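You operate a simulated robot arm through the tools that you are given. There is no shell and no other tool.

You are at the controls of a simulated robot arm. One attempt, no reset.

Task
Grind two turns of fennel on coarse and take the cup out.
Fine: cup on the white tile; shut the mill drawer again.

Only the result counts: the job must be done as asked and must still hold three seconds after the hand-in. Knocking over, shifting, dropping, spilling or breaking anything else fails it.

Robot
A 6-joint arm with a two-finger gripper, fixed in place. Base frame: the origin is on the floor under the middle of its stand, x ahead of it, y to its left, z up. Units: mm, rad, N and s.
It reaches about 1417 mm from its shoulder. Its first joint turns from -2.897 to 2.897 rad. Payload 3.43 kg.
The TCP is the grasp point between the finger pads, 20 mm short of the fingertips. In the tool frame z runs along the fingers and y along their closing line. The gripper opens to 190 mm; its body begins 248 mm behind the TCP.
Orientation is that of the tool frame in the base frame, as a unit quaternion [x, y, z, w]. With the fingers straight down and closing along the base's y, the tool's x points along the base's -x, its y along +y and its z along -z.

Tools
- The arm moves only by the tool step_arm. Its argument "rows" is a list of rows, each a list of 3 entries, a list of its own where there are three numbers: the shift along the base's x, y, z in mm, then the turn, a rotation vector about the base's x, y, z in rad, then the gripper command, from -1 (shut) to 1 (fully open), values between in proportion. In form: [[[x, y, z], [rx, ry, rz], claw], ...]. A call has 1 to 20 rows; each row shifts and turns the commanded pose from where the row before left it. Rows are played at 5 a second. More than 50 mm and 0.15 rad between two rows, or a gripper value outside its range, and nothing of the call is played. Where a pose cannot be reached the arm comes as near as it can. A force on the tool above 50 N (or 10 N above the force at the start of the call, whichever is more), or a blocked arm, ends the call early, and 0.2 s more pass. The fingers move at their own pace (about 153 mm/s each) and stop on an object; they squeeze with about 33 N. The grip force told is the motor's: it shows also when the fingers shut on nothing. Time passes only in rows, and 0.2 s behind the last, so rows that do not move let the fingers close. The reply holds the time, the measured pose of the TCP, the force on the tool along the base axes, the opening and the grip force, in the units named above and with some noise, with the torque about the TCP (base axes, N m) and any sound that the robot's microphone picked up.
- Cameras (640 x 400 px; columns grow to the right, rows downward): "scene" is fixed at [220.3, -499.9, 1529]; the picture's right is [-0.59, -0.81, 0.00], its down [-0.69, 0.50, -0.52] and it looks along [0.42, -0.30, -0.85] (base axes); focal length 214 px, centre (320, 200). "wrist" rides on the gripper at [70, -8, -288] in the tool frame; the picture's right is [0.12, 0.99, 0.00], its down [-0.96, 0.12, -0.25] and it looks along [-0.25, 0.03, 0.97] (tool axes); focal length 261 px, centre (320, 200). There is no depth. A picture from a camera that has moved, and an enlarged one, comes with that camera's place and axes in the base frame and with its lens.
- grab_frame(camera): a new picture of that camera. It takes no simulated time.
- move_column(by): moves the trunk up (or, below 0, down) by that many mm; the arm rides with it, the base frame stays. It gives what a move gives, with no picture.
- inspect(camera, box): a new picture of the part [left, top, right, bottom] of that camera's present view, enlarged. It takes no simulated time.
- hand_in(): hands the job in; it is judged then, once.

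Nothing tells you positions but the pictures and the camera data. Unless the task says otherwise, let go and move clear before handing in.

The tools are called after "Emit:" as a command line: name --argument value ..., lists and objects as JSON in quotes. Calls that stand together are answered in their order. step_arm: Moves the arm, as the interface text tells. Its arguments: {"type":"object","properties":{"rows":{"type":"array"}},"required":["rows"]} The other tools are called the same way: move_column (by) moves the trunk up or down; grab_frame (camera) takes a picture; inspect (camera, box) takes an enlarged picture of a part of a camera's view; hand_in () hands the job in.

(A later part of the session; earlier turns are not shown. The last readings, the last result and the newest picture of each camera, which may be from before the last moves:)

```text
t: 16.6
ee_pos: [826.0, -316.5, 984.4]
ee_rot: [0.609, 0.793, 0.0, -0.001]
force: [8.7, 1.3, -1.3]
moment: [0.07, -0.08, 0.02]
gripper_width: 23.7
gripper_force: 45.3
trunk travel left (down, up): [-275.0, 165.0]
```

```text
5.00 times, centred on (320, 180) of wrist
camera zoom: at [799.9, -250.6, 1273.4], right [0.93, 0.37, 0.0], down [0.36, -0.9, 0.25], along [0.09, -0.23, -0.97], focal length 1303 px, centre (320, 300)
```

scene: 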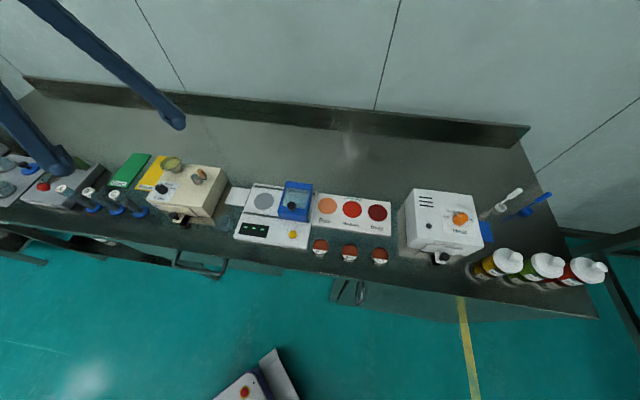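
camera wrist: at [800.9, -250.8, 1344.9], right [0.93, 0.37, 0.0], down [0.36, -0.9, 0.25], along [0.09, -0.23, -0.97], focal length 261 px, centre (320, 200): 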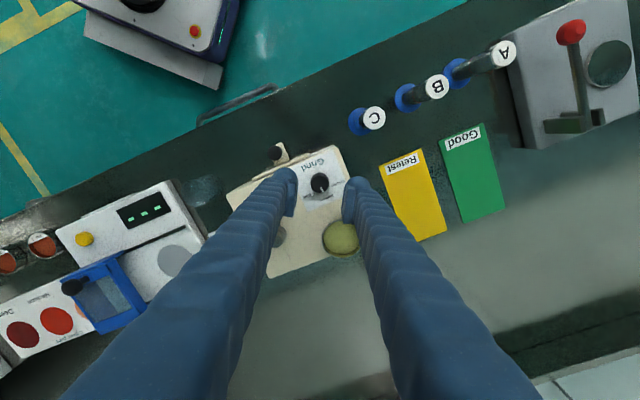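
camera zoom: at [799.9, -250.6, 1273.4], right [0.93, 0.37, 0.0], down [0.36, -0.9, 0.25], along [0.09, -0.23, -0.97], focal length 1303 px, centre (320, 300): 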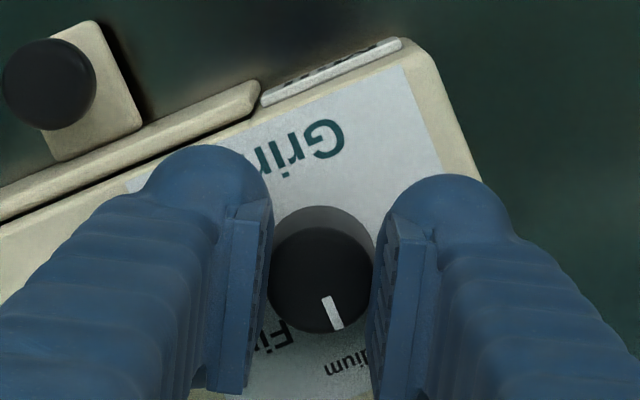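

The knob is gripped well centred. Now I'll turn it +60° (anticlockwise from above) toward Coarse.

Emit:
step_arm --rows '[[[0, 0, 0], [0, 0, 0.1309], -1], [[0, 0, 0], [0, 0, 0.1309], -1], [[0, 0, 0], [0, 0, 0.1309], -1], [[0, 0, 0], [0, 0, 0.1309], -1], [[0, 0, 0], [0, 0, 0.1309], -1], [[0, 0, 0], [0, 0, 0.1309], -1], [[0, 0, 0], [0, 0, 0.1309], -1], [[0, 0, 0], [0, 0, 0.1309], -1], [[0, 0, 0], [0, 0, 0], -1]]'

Emit:
inspect --camera "wrist" --box '[256, 140, 384, 220]'

Emit:
inspect --camera "scene" --box '[100, 130, 260, 230]'

```text
t: 18.6
ee_pos: [825.4, -316.6, 985.7]
ee_rot: [0.13, 0.992, -0.001, 0.0]
force: [13.4, -9.9, 7.7]
moment: [-0.11, -0.22, -0.05]
gripper_width: 23.4
gripper_force: 45.3
trunk travel left (down, up): [-275.0, 165.0]
```

```text
5.00 times, centred on (320, 180) of wrist
camera zoom: at [755.8, -306.6, 1273.4], right [0.14, 0.99, 0.0], down [0.96, -0.14, 0.25], along [0.25, -0.04, -0.97], focal length 1303 px, centre (320, 300)
```

zoom: 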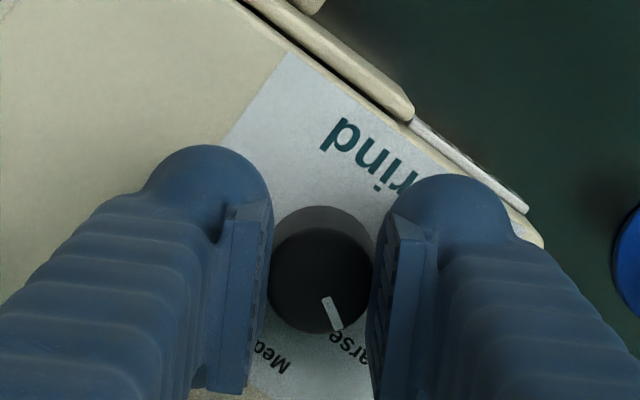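

```text
4.00 times, centred on (180, 180) of scene
camera zoom: at [220.3, -499.9, 1529.0], right [-0.59, -0.81, 0.0], down [-0.69, 0.5, -0.52], along [0.42, -0.3, -0.85], focal length 858 px, centre (880, 280)
```

zoom: 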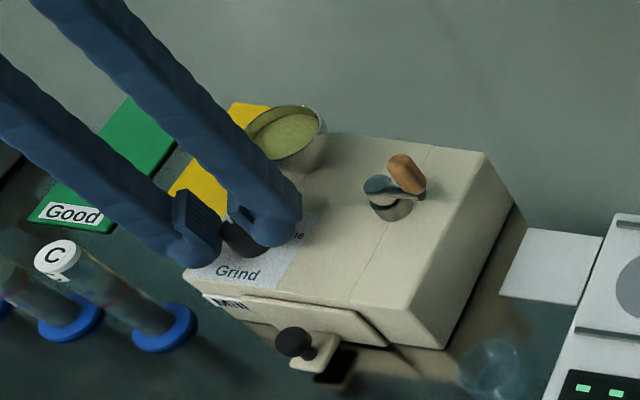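

The pointer turned with the gripper and now appears to point at "Coarse". I'll release, rise and check.

Emit:
step_arm --rows '[[[0, 0, 0], [0, 0, 0], -0.5], [[0, 0, 0], [0, 0, 0], -0.5], [[0, 0, 35], [0, 0, 0], -0.5], [[0, 0, 40], [0, 0, 0], -0.5], [[0, 0, 10], [0, 0, -0.1309], -0.5], [[0, 0, 0], [0, 0, -0.1309], -0.5], [[0, 0, 0], [0, 0, -0.1309], -0.5], [[0, 0, 0], [0, 0, -0.1309], -0.5], [[0, 0, 0], [0, 0, 0], -0.5]]'

Emit:
inspect --camera "wrist" --box '[272, 160, 368, 220]'

Emit:
inspect --camera "scene" --box '[130, 160, 226, 220]'

```text
t: 20.6
ee_pos: [826.2, -317.8, 1069.7]
ee_rot: [0.384, 0.923, 0.0, 0.0]
force: [-0.1, 0.3, -0.5]
moment: [0.0, 0.04, 0.02]
gripper_width: 47.5
gripper_force: 0.0
trunk travel left (down, up): [-275.0, 165.0]
```

```text
6.67 times, centred on (320, 190) of wrist
camera zoom: at [771.2, -272.8, 1358.4], right [0.62, 0.79, 0.0], down [0.76, -0.6, 0.25], along [0.19, -0.15, -0.97], focal length 1738 px, centre (320, 267)
```

zoom: 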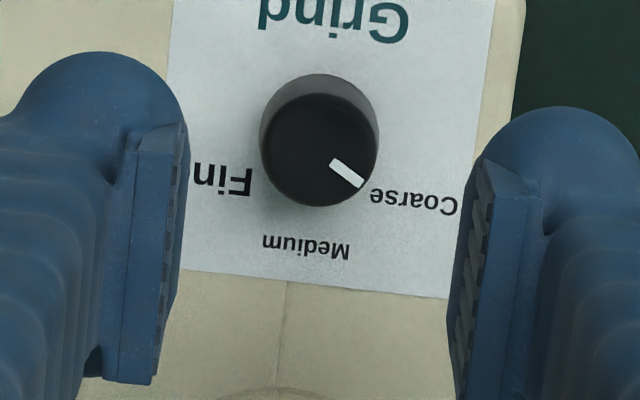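

```text
6.67 times, centred on (178, 190) of scene
camera zoom: at [220.3, -499.9, 1529.0], right [-0.59, -0.81, 0.0], down [-0.69, 0.5, -0.52], along [0.42, -0.3, -0.85], focal length 1430 px, centre (1267, 267)
```

zoom: 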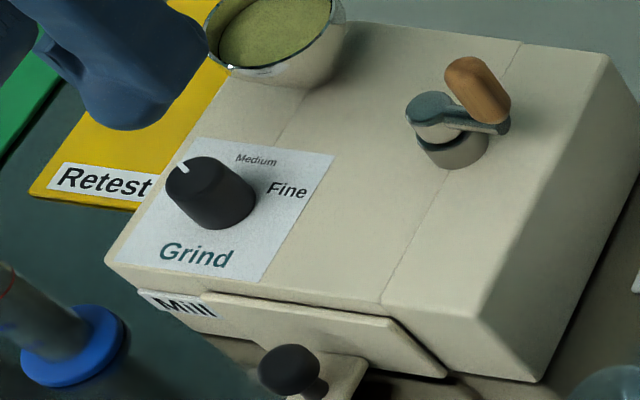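

The knob now reads Coarse. Next is the crank, so I'll go above its hub for precise measurements of the handle.

Emit:
step_arm --rows '[[[-10, -34, 5], [0, 0, 0], 0.3], [[-10, -34, 5], [0, 0, 0], 0.3], [[-9, -34, 5], [0, 0, 0], 0.3], [[0, 0, 0], [0, 0, 0], 0.3], [[0, 0, 0], [0, 0, 0], 0.3]]'

Emit:
grab_frame --camera "wrist"

Emit:
inspect --camera "wrist" --box '[256, 140, 384, 220]'

Emit:
inspect --camera "wrist" --box '[300, 170, 460, 270]'

```text
t: 21.8
ee_pos: [795.9, -418.2, 1086.6]
ee_rot: [0.383, 0.924, 0.0, -0.001]
force: [-0.1, -0.4, -0.2]
moment: [-0.05, 0.01, 0.02]
gripper_width: 123.7
gripper_force: 0.0
trunk travel left (down, up): [-275.0, 165.0]
```

```text
taken
camera wrist: at [741.6, -374.7, 1374.8], right [0.62, 0.79, 0.0], down [0.76, -0.6, 0.25], along [0.19, -0.15, -0.97], focal length 261 px, centre (320, 200)
```

wrist: 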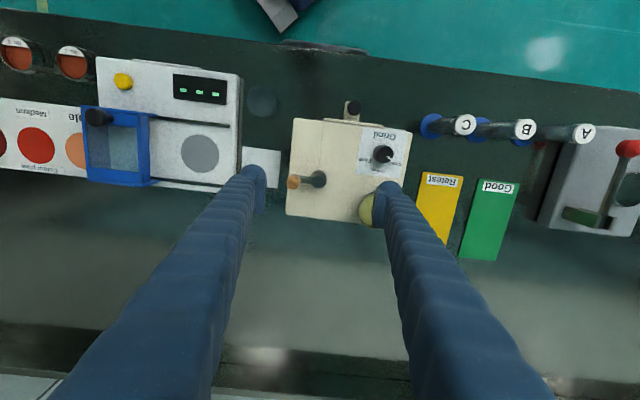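

```text
5.00 times, centred on (320, 180) of wrist
camera zoom: at [741.6, -374.7, 1374.8], right [0.62, 0.79, 0.0], down [0.76, -0.6, 0.25], along [0.19, -0.15, -0.97], focal length 1303 px, centre (320, 300)
```

zoom: 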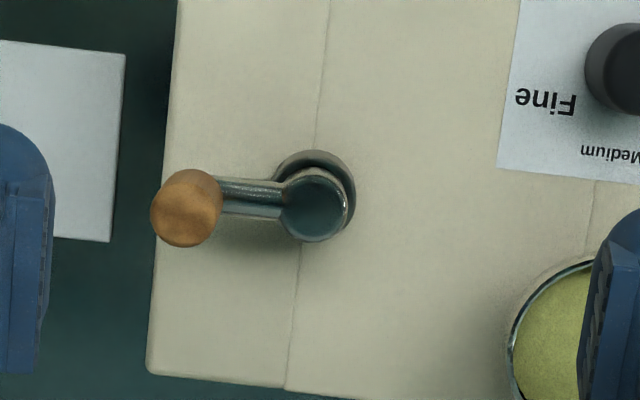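

```text
4.00 times, centred on (380, 220) of wrist
camera zoom: at [741.6, -374.7, 1374.8], right [0.62, 0.79, 0.0], down [0.76, -0.6, 0.25], along [0.19, -0.15, -0.97], focal length 1043 px, centre (80, 120)
```

zoom: 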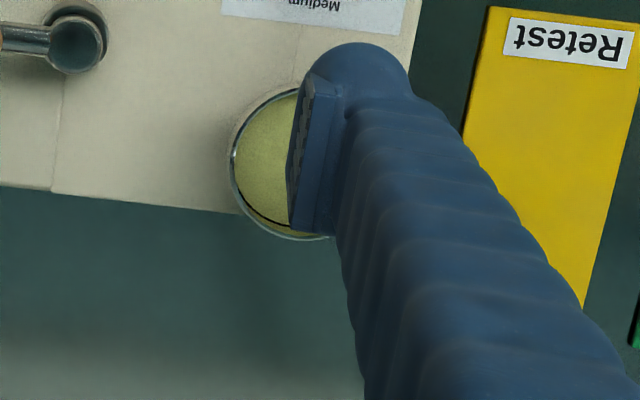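

Triangulated, the hub is near (796.6, -420.3) and the handle near (771.0, -445.5) with its top at z ≈ 1019, so the crank radius is about 36 mm. I'll line up above the handle.

Emit:
step_arm --rows '[[[-12.5, -13.6, 0], [0, 0, 0], -0.37], [[-12.4, -13.7, -10], [0, 0, 0], -0.37], [[0, 0, -20], [0, 0, 0], -0.37], [[0, 0, 0], [0, 0, 0], -0.37], [[0, 0, 0], [0, 0, 0], -0.37]]'

Emit:
inspect --camera "wrist" --box '[256, 140, 384, 220]'

```text
t: 23.0
ee_pos: [771.3, -445.9, 1053.6]
ee_rot: [0.382, 0.924, -0.001, 0.0]
force: [-0.3, 0.4, 0.1]
moment: [0.03, 0.03, 0.01]
gripper_width: 59.6
gripper_force: 0.1
trunk travel left (down, up): [-275.0, 165.0]
```

```text
5.00 times, centred on (320, 180) of wrist
camera zoom: at [716.6, -402.4, 1342.4], right [0.62, 0.79, 0.0], down [0.76, -0.6, 0.25], along [0.19, -0.15, -0.97], focal length 1303 px, centre (320, 300)
```

zoom: 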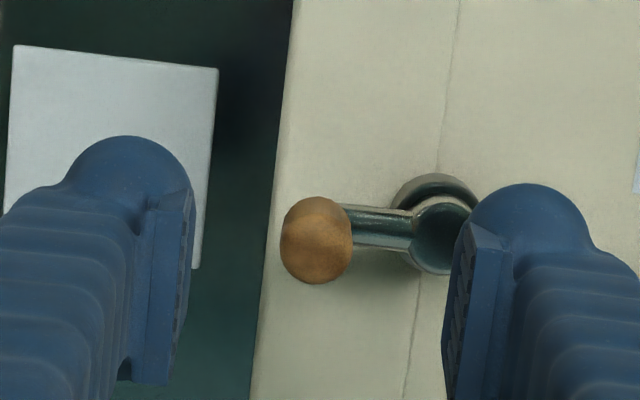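

The handle is midway between the pads. I'll descend to TCP z ≈ 1022 (fingertips clear of the hub and hopper rim) and close.

Emit:
step_arm --rows '[[[-0.3, 0, -16], [0, 0, 0], -0.37], [[-0.3, 0, -15], [0, 0, 0], -0.37], [[0, 0, 0], [0, 0, 0], -0.37], [[0, 0, 0], [0, 0, 0], -1], [[0, 0, 0], [0, 0, 0], -1]]'

Emit:
inspect --camera "wrist" --box '[256, 140, 384, 220]'

Emit:
inspect --camera "scene" --box '[140, 140, 236, 200]'

```text
t: 24.2
ee_pos: [769.5, -446.4, 1023.7]
ee_rot: [0.382, 0.924, 0.001, -0.001]
force: [-8.4, -8.1, -2.2]
moment: [-0.05, 0.08, 0.0]
gripper_width: 17.1
gripper_force: 44.9
trunk travel left (down, up): [-275.0, 165.0]
```

```text
5.00 times, centred on (320, 180) of wrist
camera zoom: at [715.3, -402.5, 1311.8], right [0.62, 0.79, 0.0], down [0.76, -0.6, 0.25], along [0.19, -0.15, -0.97], focal length 1303 px, centre (320, 300)
```

zoom: 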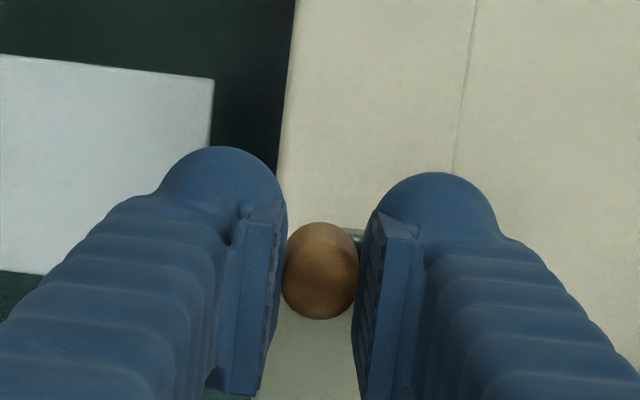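

```text
6.67 times, centred on (188, 170) of scene
camera zoom: at [220.3, -499.9, 1529.0], right [-0.59, -0.81, 0.0], down [-0.69, 0.5, -0.52], along [0.42, -0.3, -0.85], focal length 1430 px, centre (1200, 400)
```

zoom: 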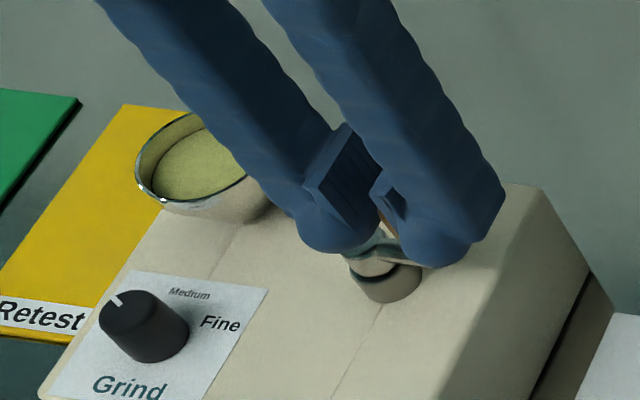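

The handle is held. I'll try the first 45° clockwise (seen from above) and watch the forces.

Emit:
step_arm --rows '[[[-5.72, 7.46, 0], [0, 0, 0], -1], [[-3.6, 8.68, 0], [0, 0, 0], -1], [[-1.23, 9.32, 0], [0, 0, 0], -1], [[0, 0, 0], [0, 0, 0], -1]]'

Emit:
inspect --camera "wrist" --box '[256, 140, 384, 220]'

Emit:
inspect --camera "scene" --box '[140, 140, 236, 200]'

```text
t: 25.2
ee_pos: [759.3, -420.1, 1022.8]
ee_rot: [0.382, 0.924, 0.001, -0.001]
force: [-7.4, 1.1, -0.3]
moment: [0.23, 0.23, 0.07]
gripper_width: 17.3
gripper_force: 45.0
trunk travel left (down, up): [-275.0, 165.0]
```

```text
5.00 times, centred on (320, 180) of wrist
camera zoom: at [704.6, -376.3, 1311.8], right [0.62, 0.79, 0.0], down [0.76, -0.6, 0.25], along [0.19, -0.15, -0.97], focal length 1303 px, centre (320, 300)
```

zoom: 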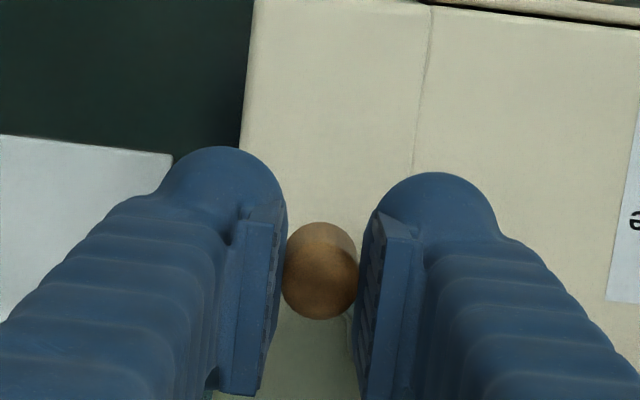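

```text
6.67 times, centred on (188, 170) of scene
camera zoom: at [220.3, -499.9, 1529.0], right [-0.59, -0.81, 0.0], down [-0.69, 0.5, -0.52], along [0.42, -0.3, -0.85], focal length 1430 px, centre (1200, 400)
```

zoom: 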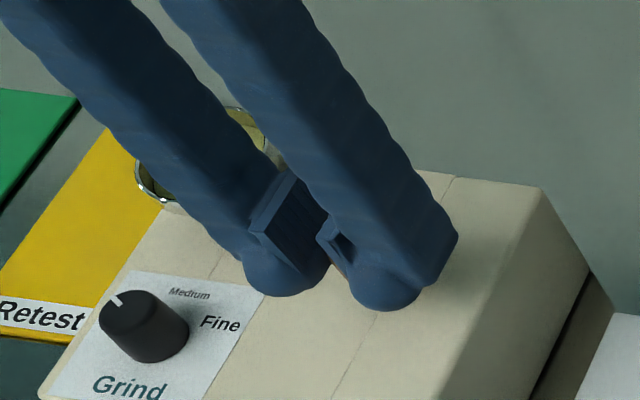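

The crank follows with low forces and the handle stays centred in the pads. I'll carry on through the next 135° to complete the first half turn.

Emit:
step_arm --rows '[[[1.23, 9.32, 0], [0, 0, 0], -1], [[3.6, 8.68, 0], [0, 0, 0], -1], [[5.72, 7.46, 0], [0, 0, 0], -1], [[7.46, 5.72, 0], [0, 0, 0], -1], [[8.68, 3.6, 0], [0, 0, 0], -1], [[9.32, 1.23, 0], [0, 0, 0], -1], [[9.32, -1.23, 0], [0, 0, 0], -1], [[8.68, -3.6, 0], [0, 0, 0], -1], [[7.46, -5.72, 0], [0, 0, 0], -1], [[0, 0, 0], [0, 0, 0], -1]]'

Emit:
inspect --camera "wrist" --box '[256, 140, 384, 220]'

Emit:
inspect --camera "scene" --box '[140, 140, 236, 200]'

```text
t: 27.4
ee_pos: [821.2, -395.6, 1023.8]
ee_rot: [0.383, 0.924, -0.001, -0.002]
force: [-12.5, -12.3, -16.1]
moment: [-0.1, 0.15, 0.0]
gripper_width: 17.3
gripper_force: 44.8
trunk travel left (down, up): [-275.0, 165.0]
```

```text
5.00 times, centred on (320, 180) of wrist
camera zoom: at [766.6, -351.7, 1312.1], right [0.62, 0.79, 0.0], down [0.76, -0.6, 0.25], along [0.19, -0.15, -0.97], focal length 1303 px, centre (320, 300)
```

zoom: 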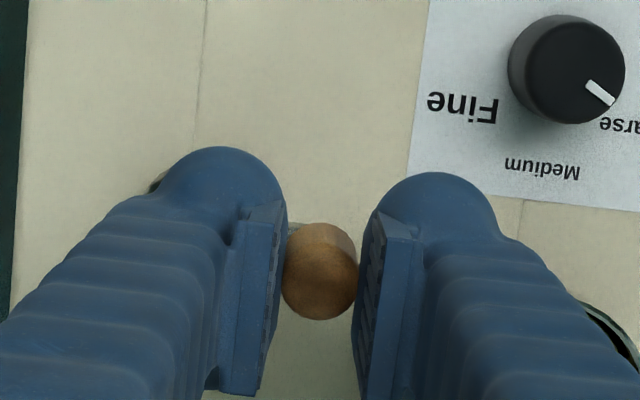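

```text
6.67 times, centred on (188, 170) of scene
camera zoom: at [220.3, -499.9, 1529.0], right [-0.59, -0.81, 0.0], down [-0.69, 0.5, -0.52], along [0.42, -0.3, -0.85], focal length 1430 px, centre (1200, 400)
```

zoom: 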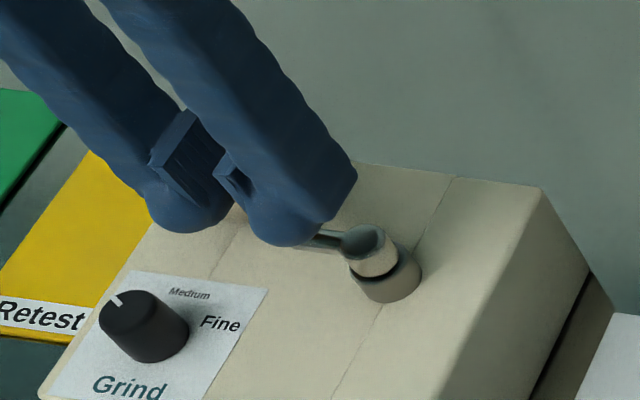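

Half a turn is done with moderate forces. I'll continue with the second half of the first turn.

Emit:
step_arm --rows '[[[5.72, -7.46, 0], [0, 0, 0], -1], [[3.6, -8.68, 0], [0, 0, 0], -1], [[1.23, -9.32, 0], [0, 0, 0], -1], [[-1.23, -9.32, 0], [0, 0, 0], -1], [[-3.6, -8.68, 0], [0, 0, 0], -1], [[-5.72, -7.46, 0], [0, 0, 0], -1], [[-7.46, -5.72, 0], [0, 0, 0], -1], [[-8.68, -3.6, 0], [0, 0, 0], -1], [[-9.32, -1.23, 0], [0, 0, 0], -1], [[-9.32, 1.23, 0], [0, 0, 0], -1], [[-8.68, 3.6, 0], [0, 0, 0], -1], [[-7.46, 5.72, 0], [0, 0, 0], -1], [[0, 0, 0], [0, 0, 0], -1]]'

Emit:
inspect --camera "wrist" --box '[256, 140, 384, 220]'

Emit:
inspect --camera "scene" --box '[140, 140, 236, 200]'

```text
t: 30.2
ee_pos: [769.4, -445.2, 1024.3]
ee_rot: [0.383, 0.924, 0.0, 0.0]
force: [-10.1, -9.6, 4.6]
moment: [0.07, 0.25, 0.03]
gripper_width: 17.4
gripper_force: 45.0
trunk travel left (down, up): [-275.0, 165.0]
```

```text
5.00 times, centred on (320, 180) of wrist
camera zoom: at [714.6, -401.9, 1312.1], right [0.62, 0.79, 0.0], down [0.76, -0.6, 0.25], along [0.19, -0.15, -0.97], focal length 1303 px, centre (320, 300)
```

zoom: 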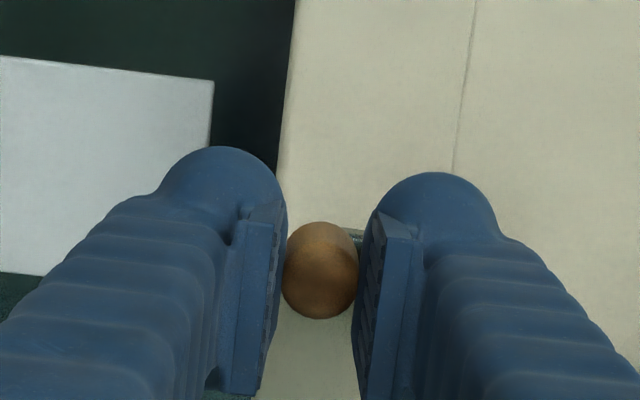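

```text
6.67 times, centred on (188, 170) of scene
camera zoom: at [220.3, -499.9, 1529.0], right [-0.59, -0.81, 0.0], down [-0.69, 0.5, -0.52], along [0.42, -0.3, -0.85], focal length 1430 px, centre (1200, 400)
```

zoom: 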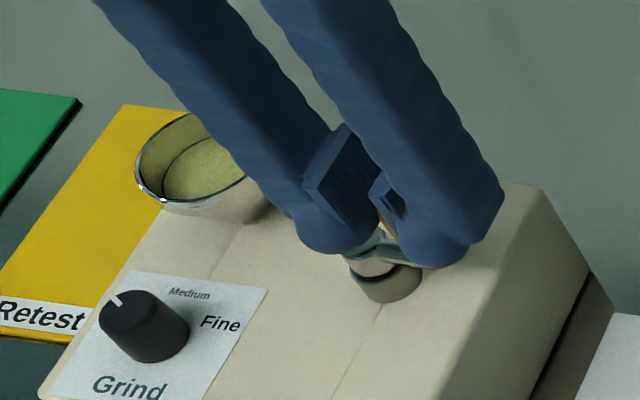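

One full turn is done, and the seed level in the hopper has dropped, so it is grinding. Second turn, first half.

Emit:
step_arm --rows '[[[-5.72, 7.46, 0], [0, 0, 0], -1], [[-3.6, 8.68, 0], [0, 0, 0], -1], [[-1.23, 9.32, 0], [0, 0, 0], -1], [[1.23, 9.32, 0], [0, 0, 0], -1], [[3.6, 8.68, 0], [0, 0, 0], -1], [[5.72, 7.46, 0], [0, 0, 0], -1], [[7.46, 5.72, 0], [0, 0, 0], -1], [[8.68, 3.6, 0], [0, 0, 0], -1], [[9.32, 1.23, 0], [0, 0, 0], -1], [[9.32, -1.23, 0], [0, 0, 0], -1], [[8.68, -3.6, 0], [0, 0, 0], -1], [[7.46, -5.72, 0], [0, 0, 0], -1], [[0, 0, 0], [0, 0, 0], -1]]'

Emit:
inspect --camera "wrist" --box '[256, 140, 384, 220]'

Emit:
inspect --camera "scene" --box '[140, 140, 236, 200]'

```text
t: 33.0
ee_pos: [821.9, -396.0, 1024.2]
ee_rot: [0.383, 0.924, 0.0, -0.001]
force: [-7.3, -5.4, -6.8]
moment: [0.0, 0.14, -0.02]
gripper_width: 17.1
gripper_force: 44.9
trunk travel left (down, up): [-275.0, 165.0]
```

```text
5.00 times, centred on (320, 180) of wrist
camera zoom: at [766.6, -352.1, 1312.2], right [0.62, 0.79, 0.0], down [0.76, -0.6, 0.25], along [0.19, -0.15, -0.97], focal length 1303 px, centre (320, 300)
```

zoom: 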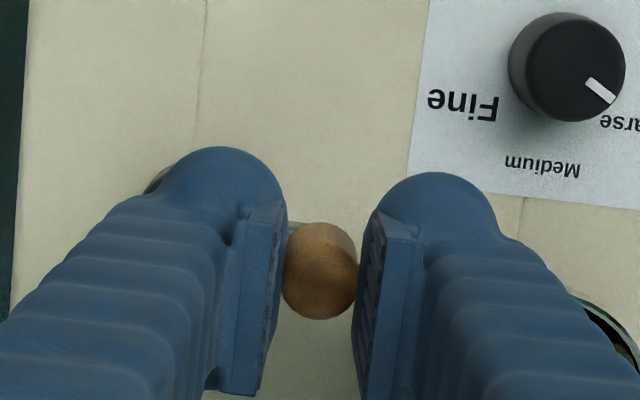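

```text
6.67 times, centred on (188, 170) of scene
camera zoom: at [220.3, -499.9, 1529.0], right [-0.59, -0.81, 0.0], down [-0.69, 0.5, -0.52], along [0.42, -0.3, -0.85], focal length 1430 px, centre (1200, 400)
```

zoom: 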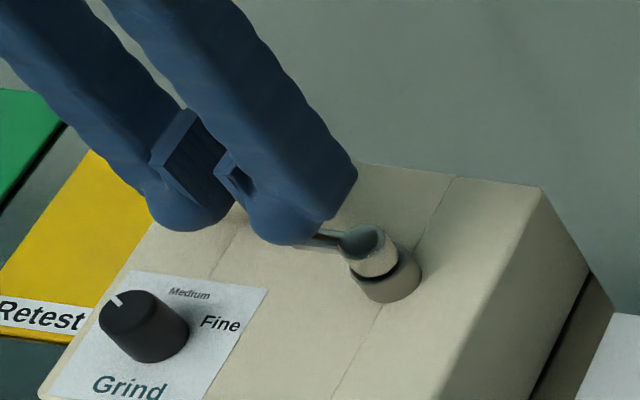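

One and a half turns are done. I'll make the last half turn back to the start angle.

Emit:
step_arm --rows '[[[5.72, -7.46, 0], [0, 0, 0], -1], [[3.6, -8.68, 0], [0, 0, 0], -1], [[1.23, -9.32, 0], [0, 0, 0], -1], [[-1.23, -9.32, 0], [0, 0, 0], -1], [[-3.6, -8.68, 0], [0, 0, 0], -1], [[-5.72, -7.46, 0], [0, 0, 0], -1], [[-7.46, -5.72, 0], [0, 0, 0], -1], [[-8.68, -3.6, 0], [0, 0, 0], -1], [[-9.32, -1.23, 0], [0, 0, 0], -1], [[-9.32, 1.23, 0], [0, 0, 0], -1], [[-8.68, 3.6, 0], [0, 0, 0], -1], [[-7.46, 5.72, 0], [0, 0, 0], -1], [[0, 0, 0], [0, 0, 0], -1]]'

Emit:
inspect --camera "wrist" --box '[256, 140, 384, 220]'

Emit:
inspect --camera "scene" --box '[140, 140, 236, 200]'

```text
t: 35.8
ee_pos: [770.1, -446.0, 1023.5]
ee_rot: [0.383, 0.924, 0.0, 0.0]
force: [1.8, 2.3, 1.3]
moment: [0.15, 0.11, -0.02]
gripper_width: 17.2
gripper_force: 44.8
trunk travel left (down, up): [-275.0, 165.0]
```

```text
5.00 times, centred on (320, 180) of wrist
camera zoom: at [714.5, -402.1, 1312.2], right [0.62, 0.79, 0.0], down [0.76, -0.6, 0.25], along [0.19, -0.15, -0.97], focal length 1303 px, centre (320, 300)
```

zoom: 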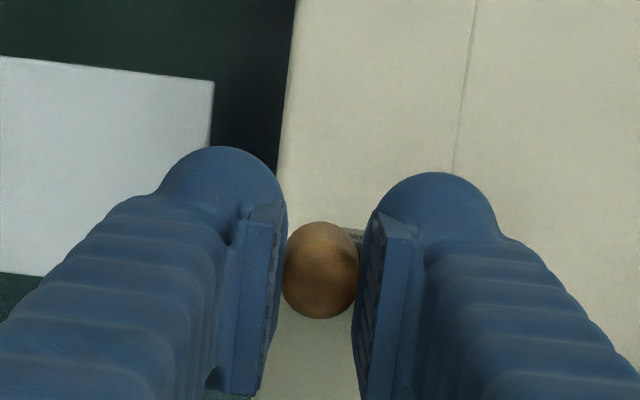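

```text
6.67 times, centred on (188, 170) of scene
camera zoom: at [220.3, -499.9, 1529.0], right [-0.59, -0.81, 0.0], down [-0.69, 0.5, -0.52], along [0.42, -0.3, -0.85], focal length 1430 px, centre (1200, 400)
```

zoom: 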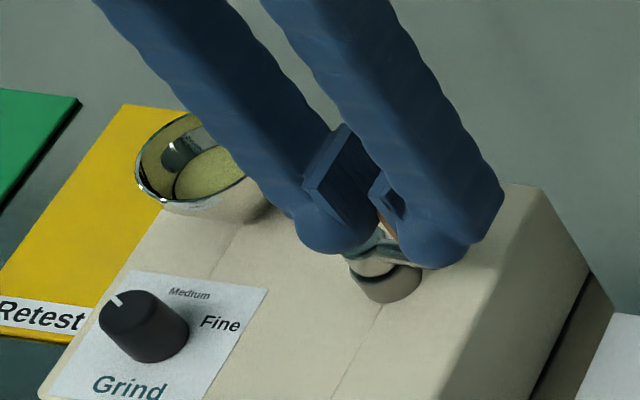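

Two turns are complete and the hopper level has dropped again. I'll add a few degrees so the second turn is definitely passed, release, and rise clear.

Emit:
step_arm --rows '[[[-3.1, 3.5, 0], [0, 0, 0], -1], [[0, 0, 0], [0, 0, 0], -1], [[0, 0, 0], [0, 0, 0], -0.4], [[0, 0, 0], [0, 0, 0], -0.4], [[0, 0, 30], [0, 0, 0], -0.4], [[0, 0, 40], [0, 0, 0], -0.4], [[0, 0, 0], [0, 0, 0], -0.4]]'

Emit:
inspect --camera "scene" --box '[100, 130, 260, 230]'

Emit:
inspect --camera "wrist" --box '[256, 140, 384, 220]'

```text
t: 37.4
ee_pos: [768.8, -443.2, 1093.5]
ee_rot: [0.383, 0.924, -0.001, 0.0]
force: [0.0, 0.5, 0.9]
moment: [0.0, 0.0, 0.0]
gripper_width: 57.0
gripper_force: 0.0
trunk travel left (down, up): [-275.0, 165.0]
```

```text
4.00 times, centred on (180, 180) of scene
camera zoom: at [220.3, -499.9, 1529.0], right [-0.59, -0.81, 0.0], down [-0.69, 0.5, -0.52], along [0.42, -0.3, -0.85], focal length 858 px, centre (880, 280)
```

zoom: 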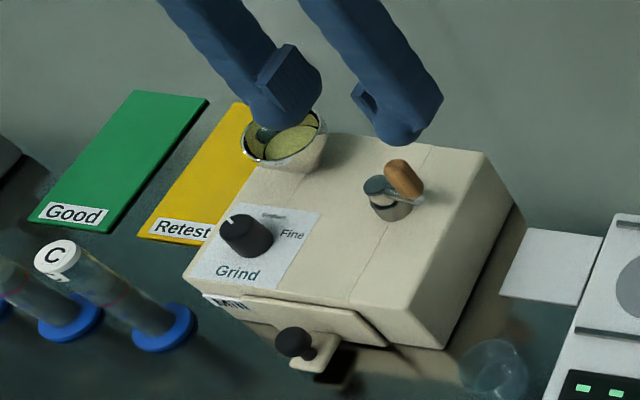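

```text
5.00 times, centred on (320, 180) of wrist
camera zoom: at [713.7, -399.3, 1380.7], right [0.62, 0.79, 0.0], down [0.76, -0.6, 0.25], along [0.19, -0.15, -0.97], focal length 1303 px, centre (320, 300)
```

zoom: 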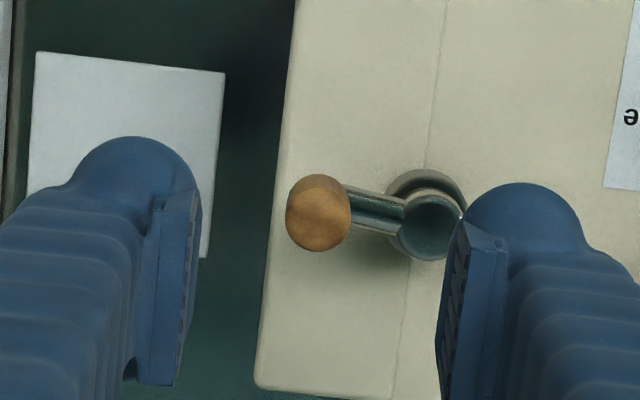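

Everything is in place: Coarse is set, the crank is just past two turns and the drawer is shut. Now I'll go back over the drawer knob.

Emit:
step_arm --rows '[[[-10, 47.5, -10], [0, 0, 0], -0.4], [[-10, 47.5, 0], [0, 0, 0], -0.4], [[-9.6, 47.4, 0], [0, 0, 0], -0.4], [[0, 0, -45], [0, 0, 0], -0.4], [[0, 0, -45], [0, 0, 0], -0.4], [[0, 0, 0], [0, 0, 0], -0.4], [[0, 0, 0], [0, 0, 0], -0.4]]'

Emit:
inspect --camera "wrist" --box '[272, 160, 368, 220]'

```text
t: 39.0
ee_pos: [736.3, -303.5, 991.2]
ee_rot: [0.383, 0.924, -0.001, -0.001]
force: [-0.4, -0.4, 0.1]
moment: [-0.07, 0.01, -0.01]
gripper_width: 56.9
gripper_force: 0.1
trunk travel left (down, up): [-275.0, 165.0]
```

```text
6.67 times, centred on (320, 190) of wrist
camera zoom: at [681.1, -259.6, 1279.6], right [0.62, 0.79, 0.0], down [0.76, -0.6, 0.25], along [0.19, -0.15, -0.97], focal length 1738 px, centre (320, 267)
```

zoom: 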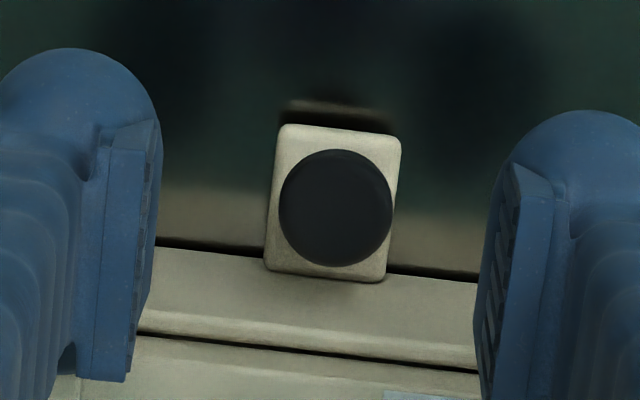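

I'm about 4 mm off to the left, so I'll correct that, descend and grip the drawer knob as before.

Emit:
step_arm --rows '[[[1.5, 1.4, -25], [0, 0, 0], -0.4], [[1.4, 1.3, -25], [0, 0, 0], -0.4], [[0, 0, -23], [0, 0, 0], -0.4], [[0, 0, 0], [0, 0, 0], -0.4]]'

Emit:
step_arm --rows '[[[0, 0, 0], [0, 0, 0], -1], [[0, 0, 0], [0, 0, 0], -1]]'

Emit:
inspect --camera "wrist" --box '[256, 140, 384, 220]'

```text
t: 40.0
ee_pos: [739.1, -298.3, 922.0]
ee_rot: [0.382, 0.924, 0.0, -0.001]
force: [0.1, -0.4, 0.8]
moment: [0.01, -0.02, -0.02]
gripper_width: 57.0
gripper_force: 0.1
trunk travel left (down, up): [-275.0, 165.0]
```

```text
t: 40.6
ee_pos: [737.1, -299.3, 920.9]
ee_rot: [0.382, 0.924, 0.0, -0.002]
force: [-13.9, -13.2, -6.1]
moment: [0.14, 0.14, -0.16]
gripper_width: 19.2
gripper_force: 45.6
trunk travel left (down, up): [-275.0, 165.0]
```

```text
5.00 times, centred on (320, 180) of wrist
camera zoom: at [683.0, -255.4, 1208.7], right [0.62, 0.79, 0.0], down [0.76, -0.6, 0.24], along [0.19, -0.15, -0.97], focal length 1303 px, centre (320, 300)
```

zoom: 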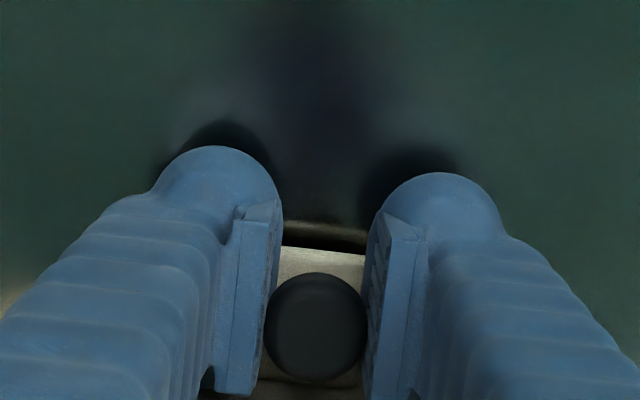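

The knob is gripped again. I'll pull the drawer open smoothly.

Emit:
step_arm --rows '[[[-1.4, -1.4, 0], [0, 0, 0], -1], [[-3.5, 3.5, 0], [0, 0, 0], -1], [[-5.6, 5.6, 0], [0, 0, 0], -1], [[-5.6, 5.6, 0], [0, 0, 0], -1], [[-5.6, 5.6, 0], [0, 0, 0], -1], [[-5.6, 5.6, 0], [0, 0, 0], -1], [[-5.6, 5.6, 0], [0, 0, 0], -1], [[-5.6, 5.6, 0], [0, 0, 0], -1], [[-5.6, 5.6, 0], [0, 0, 0], -1], [[-5.6, 5.6, 0], [0, 0, 0], -1], [[0, 0, 0], [0, 0, 0], -1]]'

Emit:
inspect --camera "scene" --box '[140, 180, 236, 240]'

Emit:
inspect --camera "wrist" --box '[256, 160, 384, 280]'

```text
t: 43.0
ee_pos: [690.5, -251.4, 920.7]
ee_rot: [0.383, 0.924, 0.001, -0.001]
force: [-33.0, -32.1, -18.1]
moment: [0.24, 0.15, -0.34]
gripper_width: 19.3
gripper_force: 45.1
trunk travel left (down, up): [-275.0, 165.0]
```

```text
6.67 times, centred on (188, 210) of scene
camera zoom: at [220.3, -499.9, 1529.0], right [-0.59, -0.81, 0.0], down [-0.69, 0.5, -0.52], along [0.42, -0.3, -0.85], focal length 1430 px, centre (1200, 133)
```

zoom: 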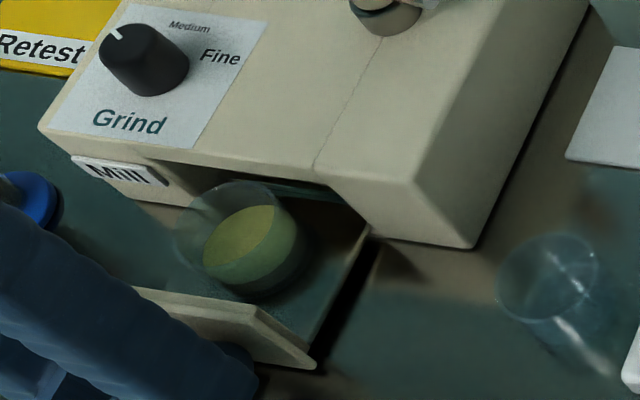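

```text
3.33 times, centred on (320, 220) of wrist
camera zoom: at [635.7, -208.3, 1208.9], right [0.62, 0.79, 0.0], down [0.76, -0.6, 0.24], along [0.19, -0.15, -0.97], focal length 869 px, centre (320, 133)
```

zoom: 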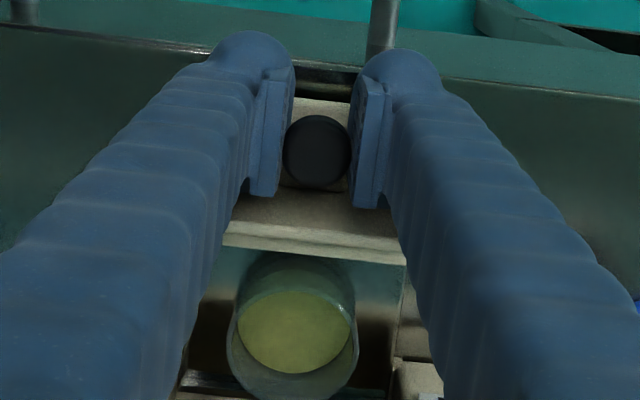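

The cup now holds ground fennel. There is a sideways load of ~46 N on the knob, so I'll ease it before pulling further.

Emit:
step_arm --rows '[[[-1.0, -1.0, 0], [0, 0, 0], -1], [[-0.7, -0.7, 0], [0, 0, 0], -1], [[0, 0, 0], [0, 0, 0], -1]]'

```text
t: 43.8
ee_pos: [690.3, -251.3, 920.7]
ee_rot: [0.383, 0.924, 0.001, 0.0]
force: [-17.3, -16.9, -19.6]
moment: [0.18, 0.14, -0.28]
gripper_width: 19.6
gripper_force: 44.9
trunk travel left (down, up): [-275.0, 165.0]
```

Emit:
step_arm --rows '[[[-1.2, -1.2, -0.8], [0, 0, 0], -1], [[0, 0, 0], [0, 0, 0], -1]]'

Emit:
inspect --camera "scene" --box '[130, 170, 258, 250]'

```text
t: 44.4
ee_pos: [691.7, -253.2, 921.2]
ee_rot: [0.383, 0.924, 0.001, 0.001]
force: [-1.9, -2.8, -11.7]
moment: [0.19, 0.19, -0.06]
gripper_width: 19.1
gripper_force: 45.2
trunk travel left (down, up): [-275.0, 165.0]
```

```text
5.00 times, centred on (194, 210) of scene
camera zoom: at [220.3, -499.9, 1529.0], right [-0.59, -0.81, 0.0], down [-0.69, 0.5, -0.52], along [0.42, -0.3, -0.85], focal length 1072 px, centre (950, 150)
```

zoom: 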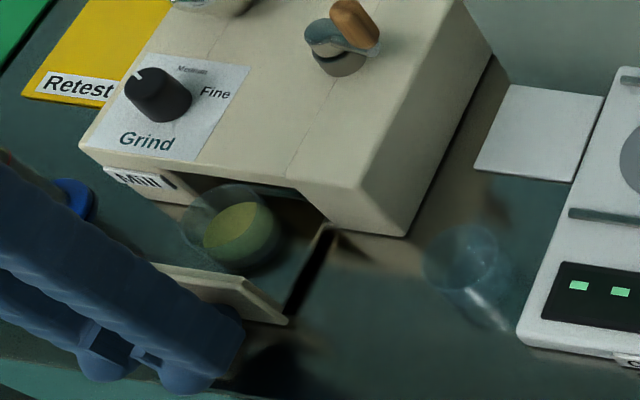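

Load is gone. I'll pull a little further to bring the cup fully clear of the mill's front edge, watching for an end stop.

Emit:
step_arm --rows '[[[-2.8, 2.8, 0], [0, 0, 0], -1], [[-2.8, 2.8, 0], [0, 0, 0], -1], [[-2.8, 2.8, 0], [0, 0, 0], -1], [[0, 0, 0], [0, 0, 0], -1]]'

Emit:
inspect --camera "scene" --box '[140, 180, 236, 240]'

Emit:
inspect --camera "wrist" --box '[256, 160, 384, 280]'

```text
t: 45.4
ee_pos: [680.8, -243.7, 919.9]
ee_rot: [0.382, 0.924, -0.001, 0.001]
force: [17.2, 16.8, 3.5]
moment: [-0.29, -0.32, 0.2]
gripper_width: 19.8
gripper_force: 45.1
trunk travel left (down, up): [-275.0, 165.0]
```

```text
6.67 times, centred on (188, 210) of scene
camera zoom: at [220.3, -499.9, 1529.0], right [-0.59, -0.81, 0.0], down [-0.69, 0.5, -0.52], along [0.42, -0.3, -0.85], focal length 1430 px, centre (1200, 133)
```

zoom: 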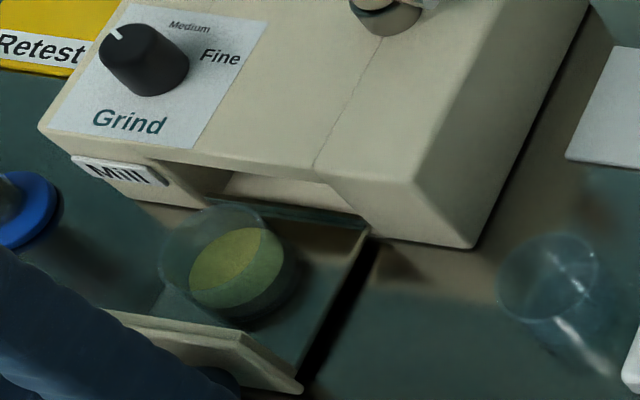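

```text
3.33 times, centred on (320, 220) of wrist
camera zoom: at [625.3, -198.7, 1208.5], right [0.62, 0.79, 0.0], down [0.76, -0.6, 0.25], along [0.2, -0.15, -0.97], focal length 869 px, centre (320, 133)
```

zoom: 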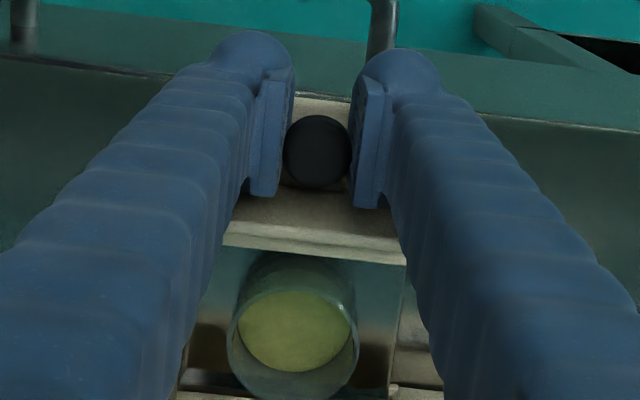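

The drawer is about 81 mm out and the cup looks clear of the mill's front edge. I'll stop there, release the knob, rise, and view the cup from above.

Emit:
step_arm --rows '[[[0.7, 0.7, 0], [0, 0, 0], -1], [[0, 0, 0], [0, 0, 0], -0.45], [[0, 0, 0], [0, 0, 0], -0.45], [[0, 0, 35], [0, 0, 0], -0.45], [[0, 0, 45], [0, 0, 0], -0.45], [[15, -15, 45], [0, 0, 0], 0.1], [[15, -15, 25], [0, 0, 0], 0.1], [[0, 0, 0], [0, 0, 0], 0.1], [[0, 0, 0], [0, 0, 0], 0.1]]'

Emit:
grab_frame --camera "wrist"

Emit:
inspect --camera "wrist" --box '[256, 140, 384, 220]'

Emit:
inspect --camera "scene" --box '[140, 190, 204, 230]'

```text
t: 47.4
ee_pos: [711.4, -272.9, 1073.7]
ee_rot: [0.383, 0.924, 0.001, 0.0]
force: [-0.5, 0.3, 0.3]
moment: [0.02, 0.04, -0.04]
gripper_width: 104.5
gripper_force: 0.0
trunk travel left (down, up): [-275.0, 165.0]
```

```text
taken
camera wrist: at [655.4, -229.5, 1360.8], right [0.62, 0.79, 0.0], down [0.76, -0.6, 0.25], along [0.19, -0.15, -0.97], focal length 261 px, centre (320, 200)
```

wrist: 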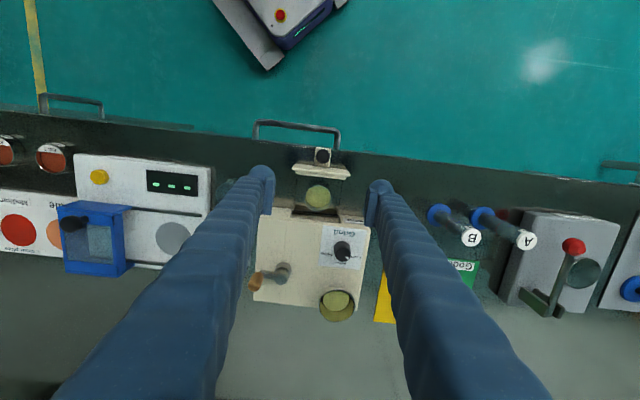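

```text
5.00 times, centred on (320, 180) of wrist
camera zoom: at [655.4, -229.5, 1360.8], right [0.62, 0.79, 0.0], down [0.76, -0.6, 0.25], along [0.19, -0.15, -0.97], focal length 1303 px, centre (320, 300)
```

zoom: 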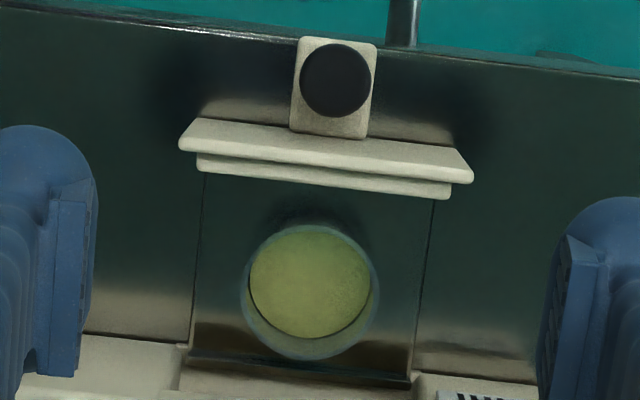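

```text
10.00 times, centred on (172, 210) of scene
camera zoom: at [220.3, -499.9, 1529.0], right [-0.59, -0.81, 0.0], down [-0.69, 0.5, -0.52], along [0.42, -0.3, -0.85], focal length 2145 px, centre (1800, 100)
```

zoom: 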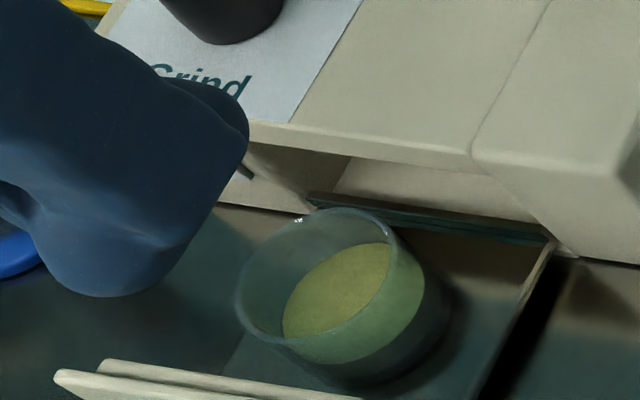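

The tray walls are low (about z = 890). The cup's rim is near z = 924, centred near r = 311, b = 735 (base x ≈ 739.5, y ≈ -300), about 47 mm across. I'll line up over it with the gripper part-open and verify before descending.

Emit:
step_arm --rows '[[[14, -13.3, -20], [0, 0, 0], -0.16], [[13.9, -13.3, -30], [0, 0, 0], -0.16], [[0, 0, -30], [0, 0, 0], -0.16], [[0, 0, 0], [0, 0, 0], -0.16], [[0, 0, 0], [0, 0, 0], -0.16]]'

Emit:
inspect --camera "wrist" --box '[240, 150, 400, 250]'

Emit:
inspect --camera "scene" --box '[120, 170, 216, 230]'

```text
t: 48.6
ee_pos: [738.9, -298.8, 989.6]
ee_rot: [0.383, 0.924, 0.0, 0.0]
force: [0.5, -0.1, -0.4]
moment: [-0.02, -0.01, 0.0]
gripper_width: 79.9
gripper_force: 0.0
trunk travel left (down, up): [-275.0, 165.0]
```

```text
4.00 times, centred on (320, 200) of wrist
camera zoom: at [683.6, -255.5, 1278.0], right [0.62, 0.79, 0.0], down [0.76, -0.6, 0.25], along [0.19, -0.15, -0.97], focal length 1043 px, centre (320, 200)
```

zoom: 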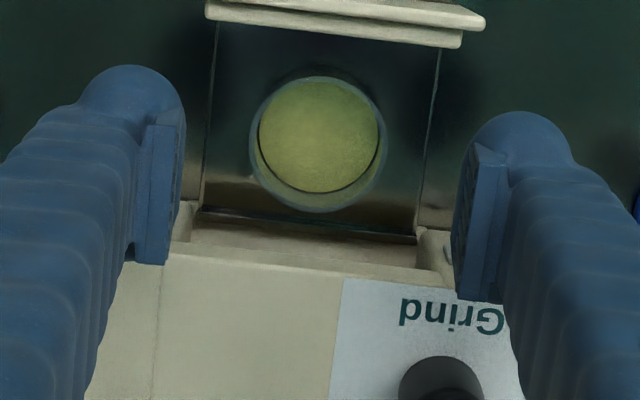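

```text
6.67 times, centred on (168, 200) of scene
camera zoom: at [220.3, -499.9, 1529.0], right [-0.59, -0.81, 0.0], down [-0.69, 0.5, -0.52], along [0.42, -0.3, -0.85], focal length 1430 px, centre (1333, 200)
```

zoom: 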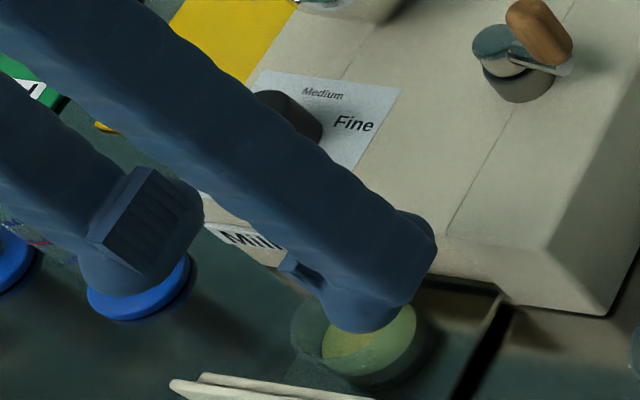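

The cup is centred between the pads and clear of the mill face. I'll descend to about z = 919.

Emit:
step_arm --rows '[[[0, 0, -30], [0, 0, 0], -0.16], [[0, 0, -25], [0, 0, 0], -0.16], [[0, 0, -15], [0, 0, 0], -0.16], [[0, 0, 0], [0, 0, 0], -0.16]]'

Emit:
inspect --camera "wrist" --box '[240, 130, 400, 230]'

Emit:
inspect --camera "scene" --box '[120, 180, 216, 240]'

```text
t: 49.6
ee_pos: [738.5, -301.2, 920.1]
ee_rot: [0.382, 0.924, 0.0, 0.001]
force: [-1.1, -0.8, 0.5]
moment: [-0.01, 0.03, 0.01]
gripper_width: 80.2
gripper_force: 0.1
trunk travel left (down, up): [-275.0, 165.0]
```

```text
4.00 times, centred on (320, 180) of wrist
camera zoom: at [683.1, -255.9, 1208.1], right [0.62, 0.79, 0.0], down [0.76, -0.6, 0.25], along [0.19, -0.15, -0.97], focal length 1043 px, centre (320, 280)
```

zoom: 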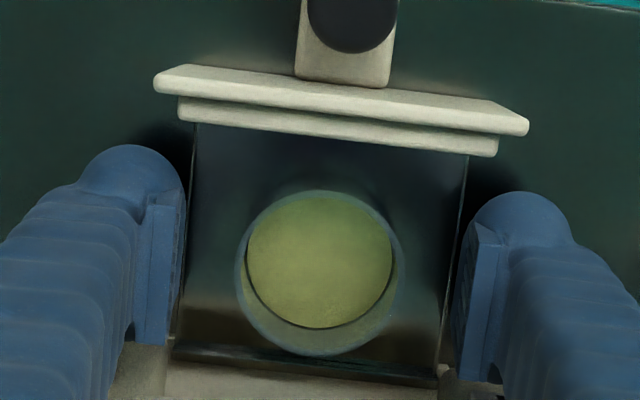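

```text
6.67 times, centred on (168, 210) of scene
camera zoom: at [220.3, -499.9, 1529.0], right [-0.59, -0.81, 0.0], down [-0.69, 0.5, -0.52], along [0.42, -0.3, -0.85], focal length 1430 px, centre (1333, 133)
```

zoom: 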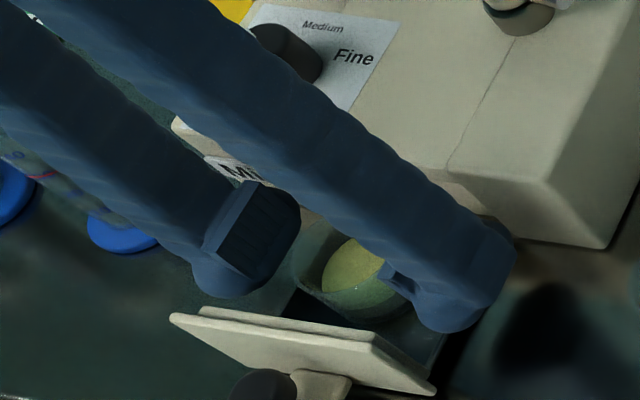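

The fingers straddle the cup with no contact. I'll close gradually onto it.

Emit:
step_arm --rows '[[[0, 0, 0], [0, 0, 0], -0.3], [[0, 0, 0], [0, 0, 0], -0.42], [[0, 0, 0], [0, 0, 0], -0.47], [[0, 0, 0], [0, 0, 0], -0.52], [[0, 0, 0], [0, 0, 0], -0.58], [[0, 0, 0], [0, 0, 0], -0.58]]'

Emit:
inspect --camera "wrist" --box '[240, 130, 400, 230]'

```text
t: 51.0
ee_pos: [739.3, -299.2, 919.4]
ee_rot: [0.383, 0.924, 0.0, 0.001]
force: [-0.7, 0.3, -0.5]
moment: [0.07, 0.0, 0.02]
gripper_width: 46.5
gripper_force: 33.2
trunk travel left (down, up): [-275.0, 165.0]
```

```text
4.00 times, centred on (320, 180) of wrist
camera zoom: at [683.3, -255.9, 1208.0], right [0.62, 0.79, 0.0], down [0.76, -0.6, 0.25], along [0.19, -0.15, -0.97], focal length 1043 px, centre (320, 280)
```

zoom: 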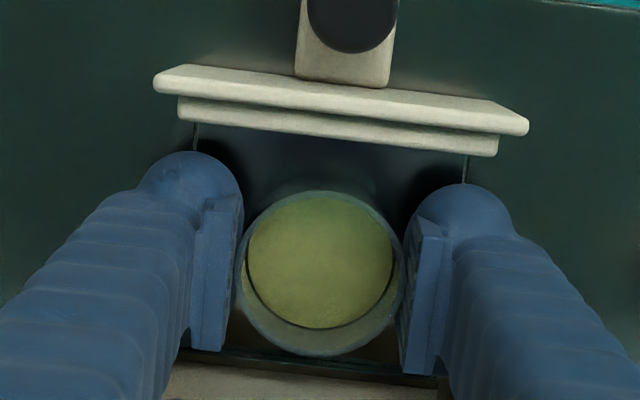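

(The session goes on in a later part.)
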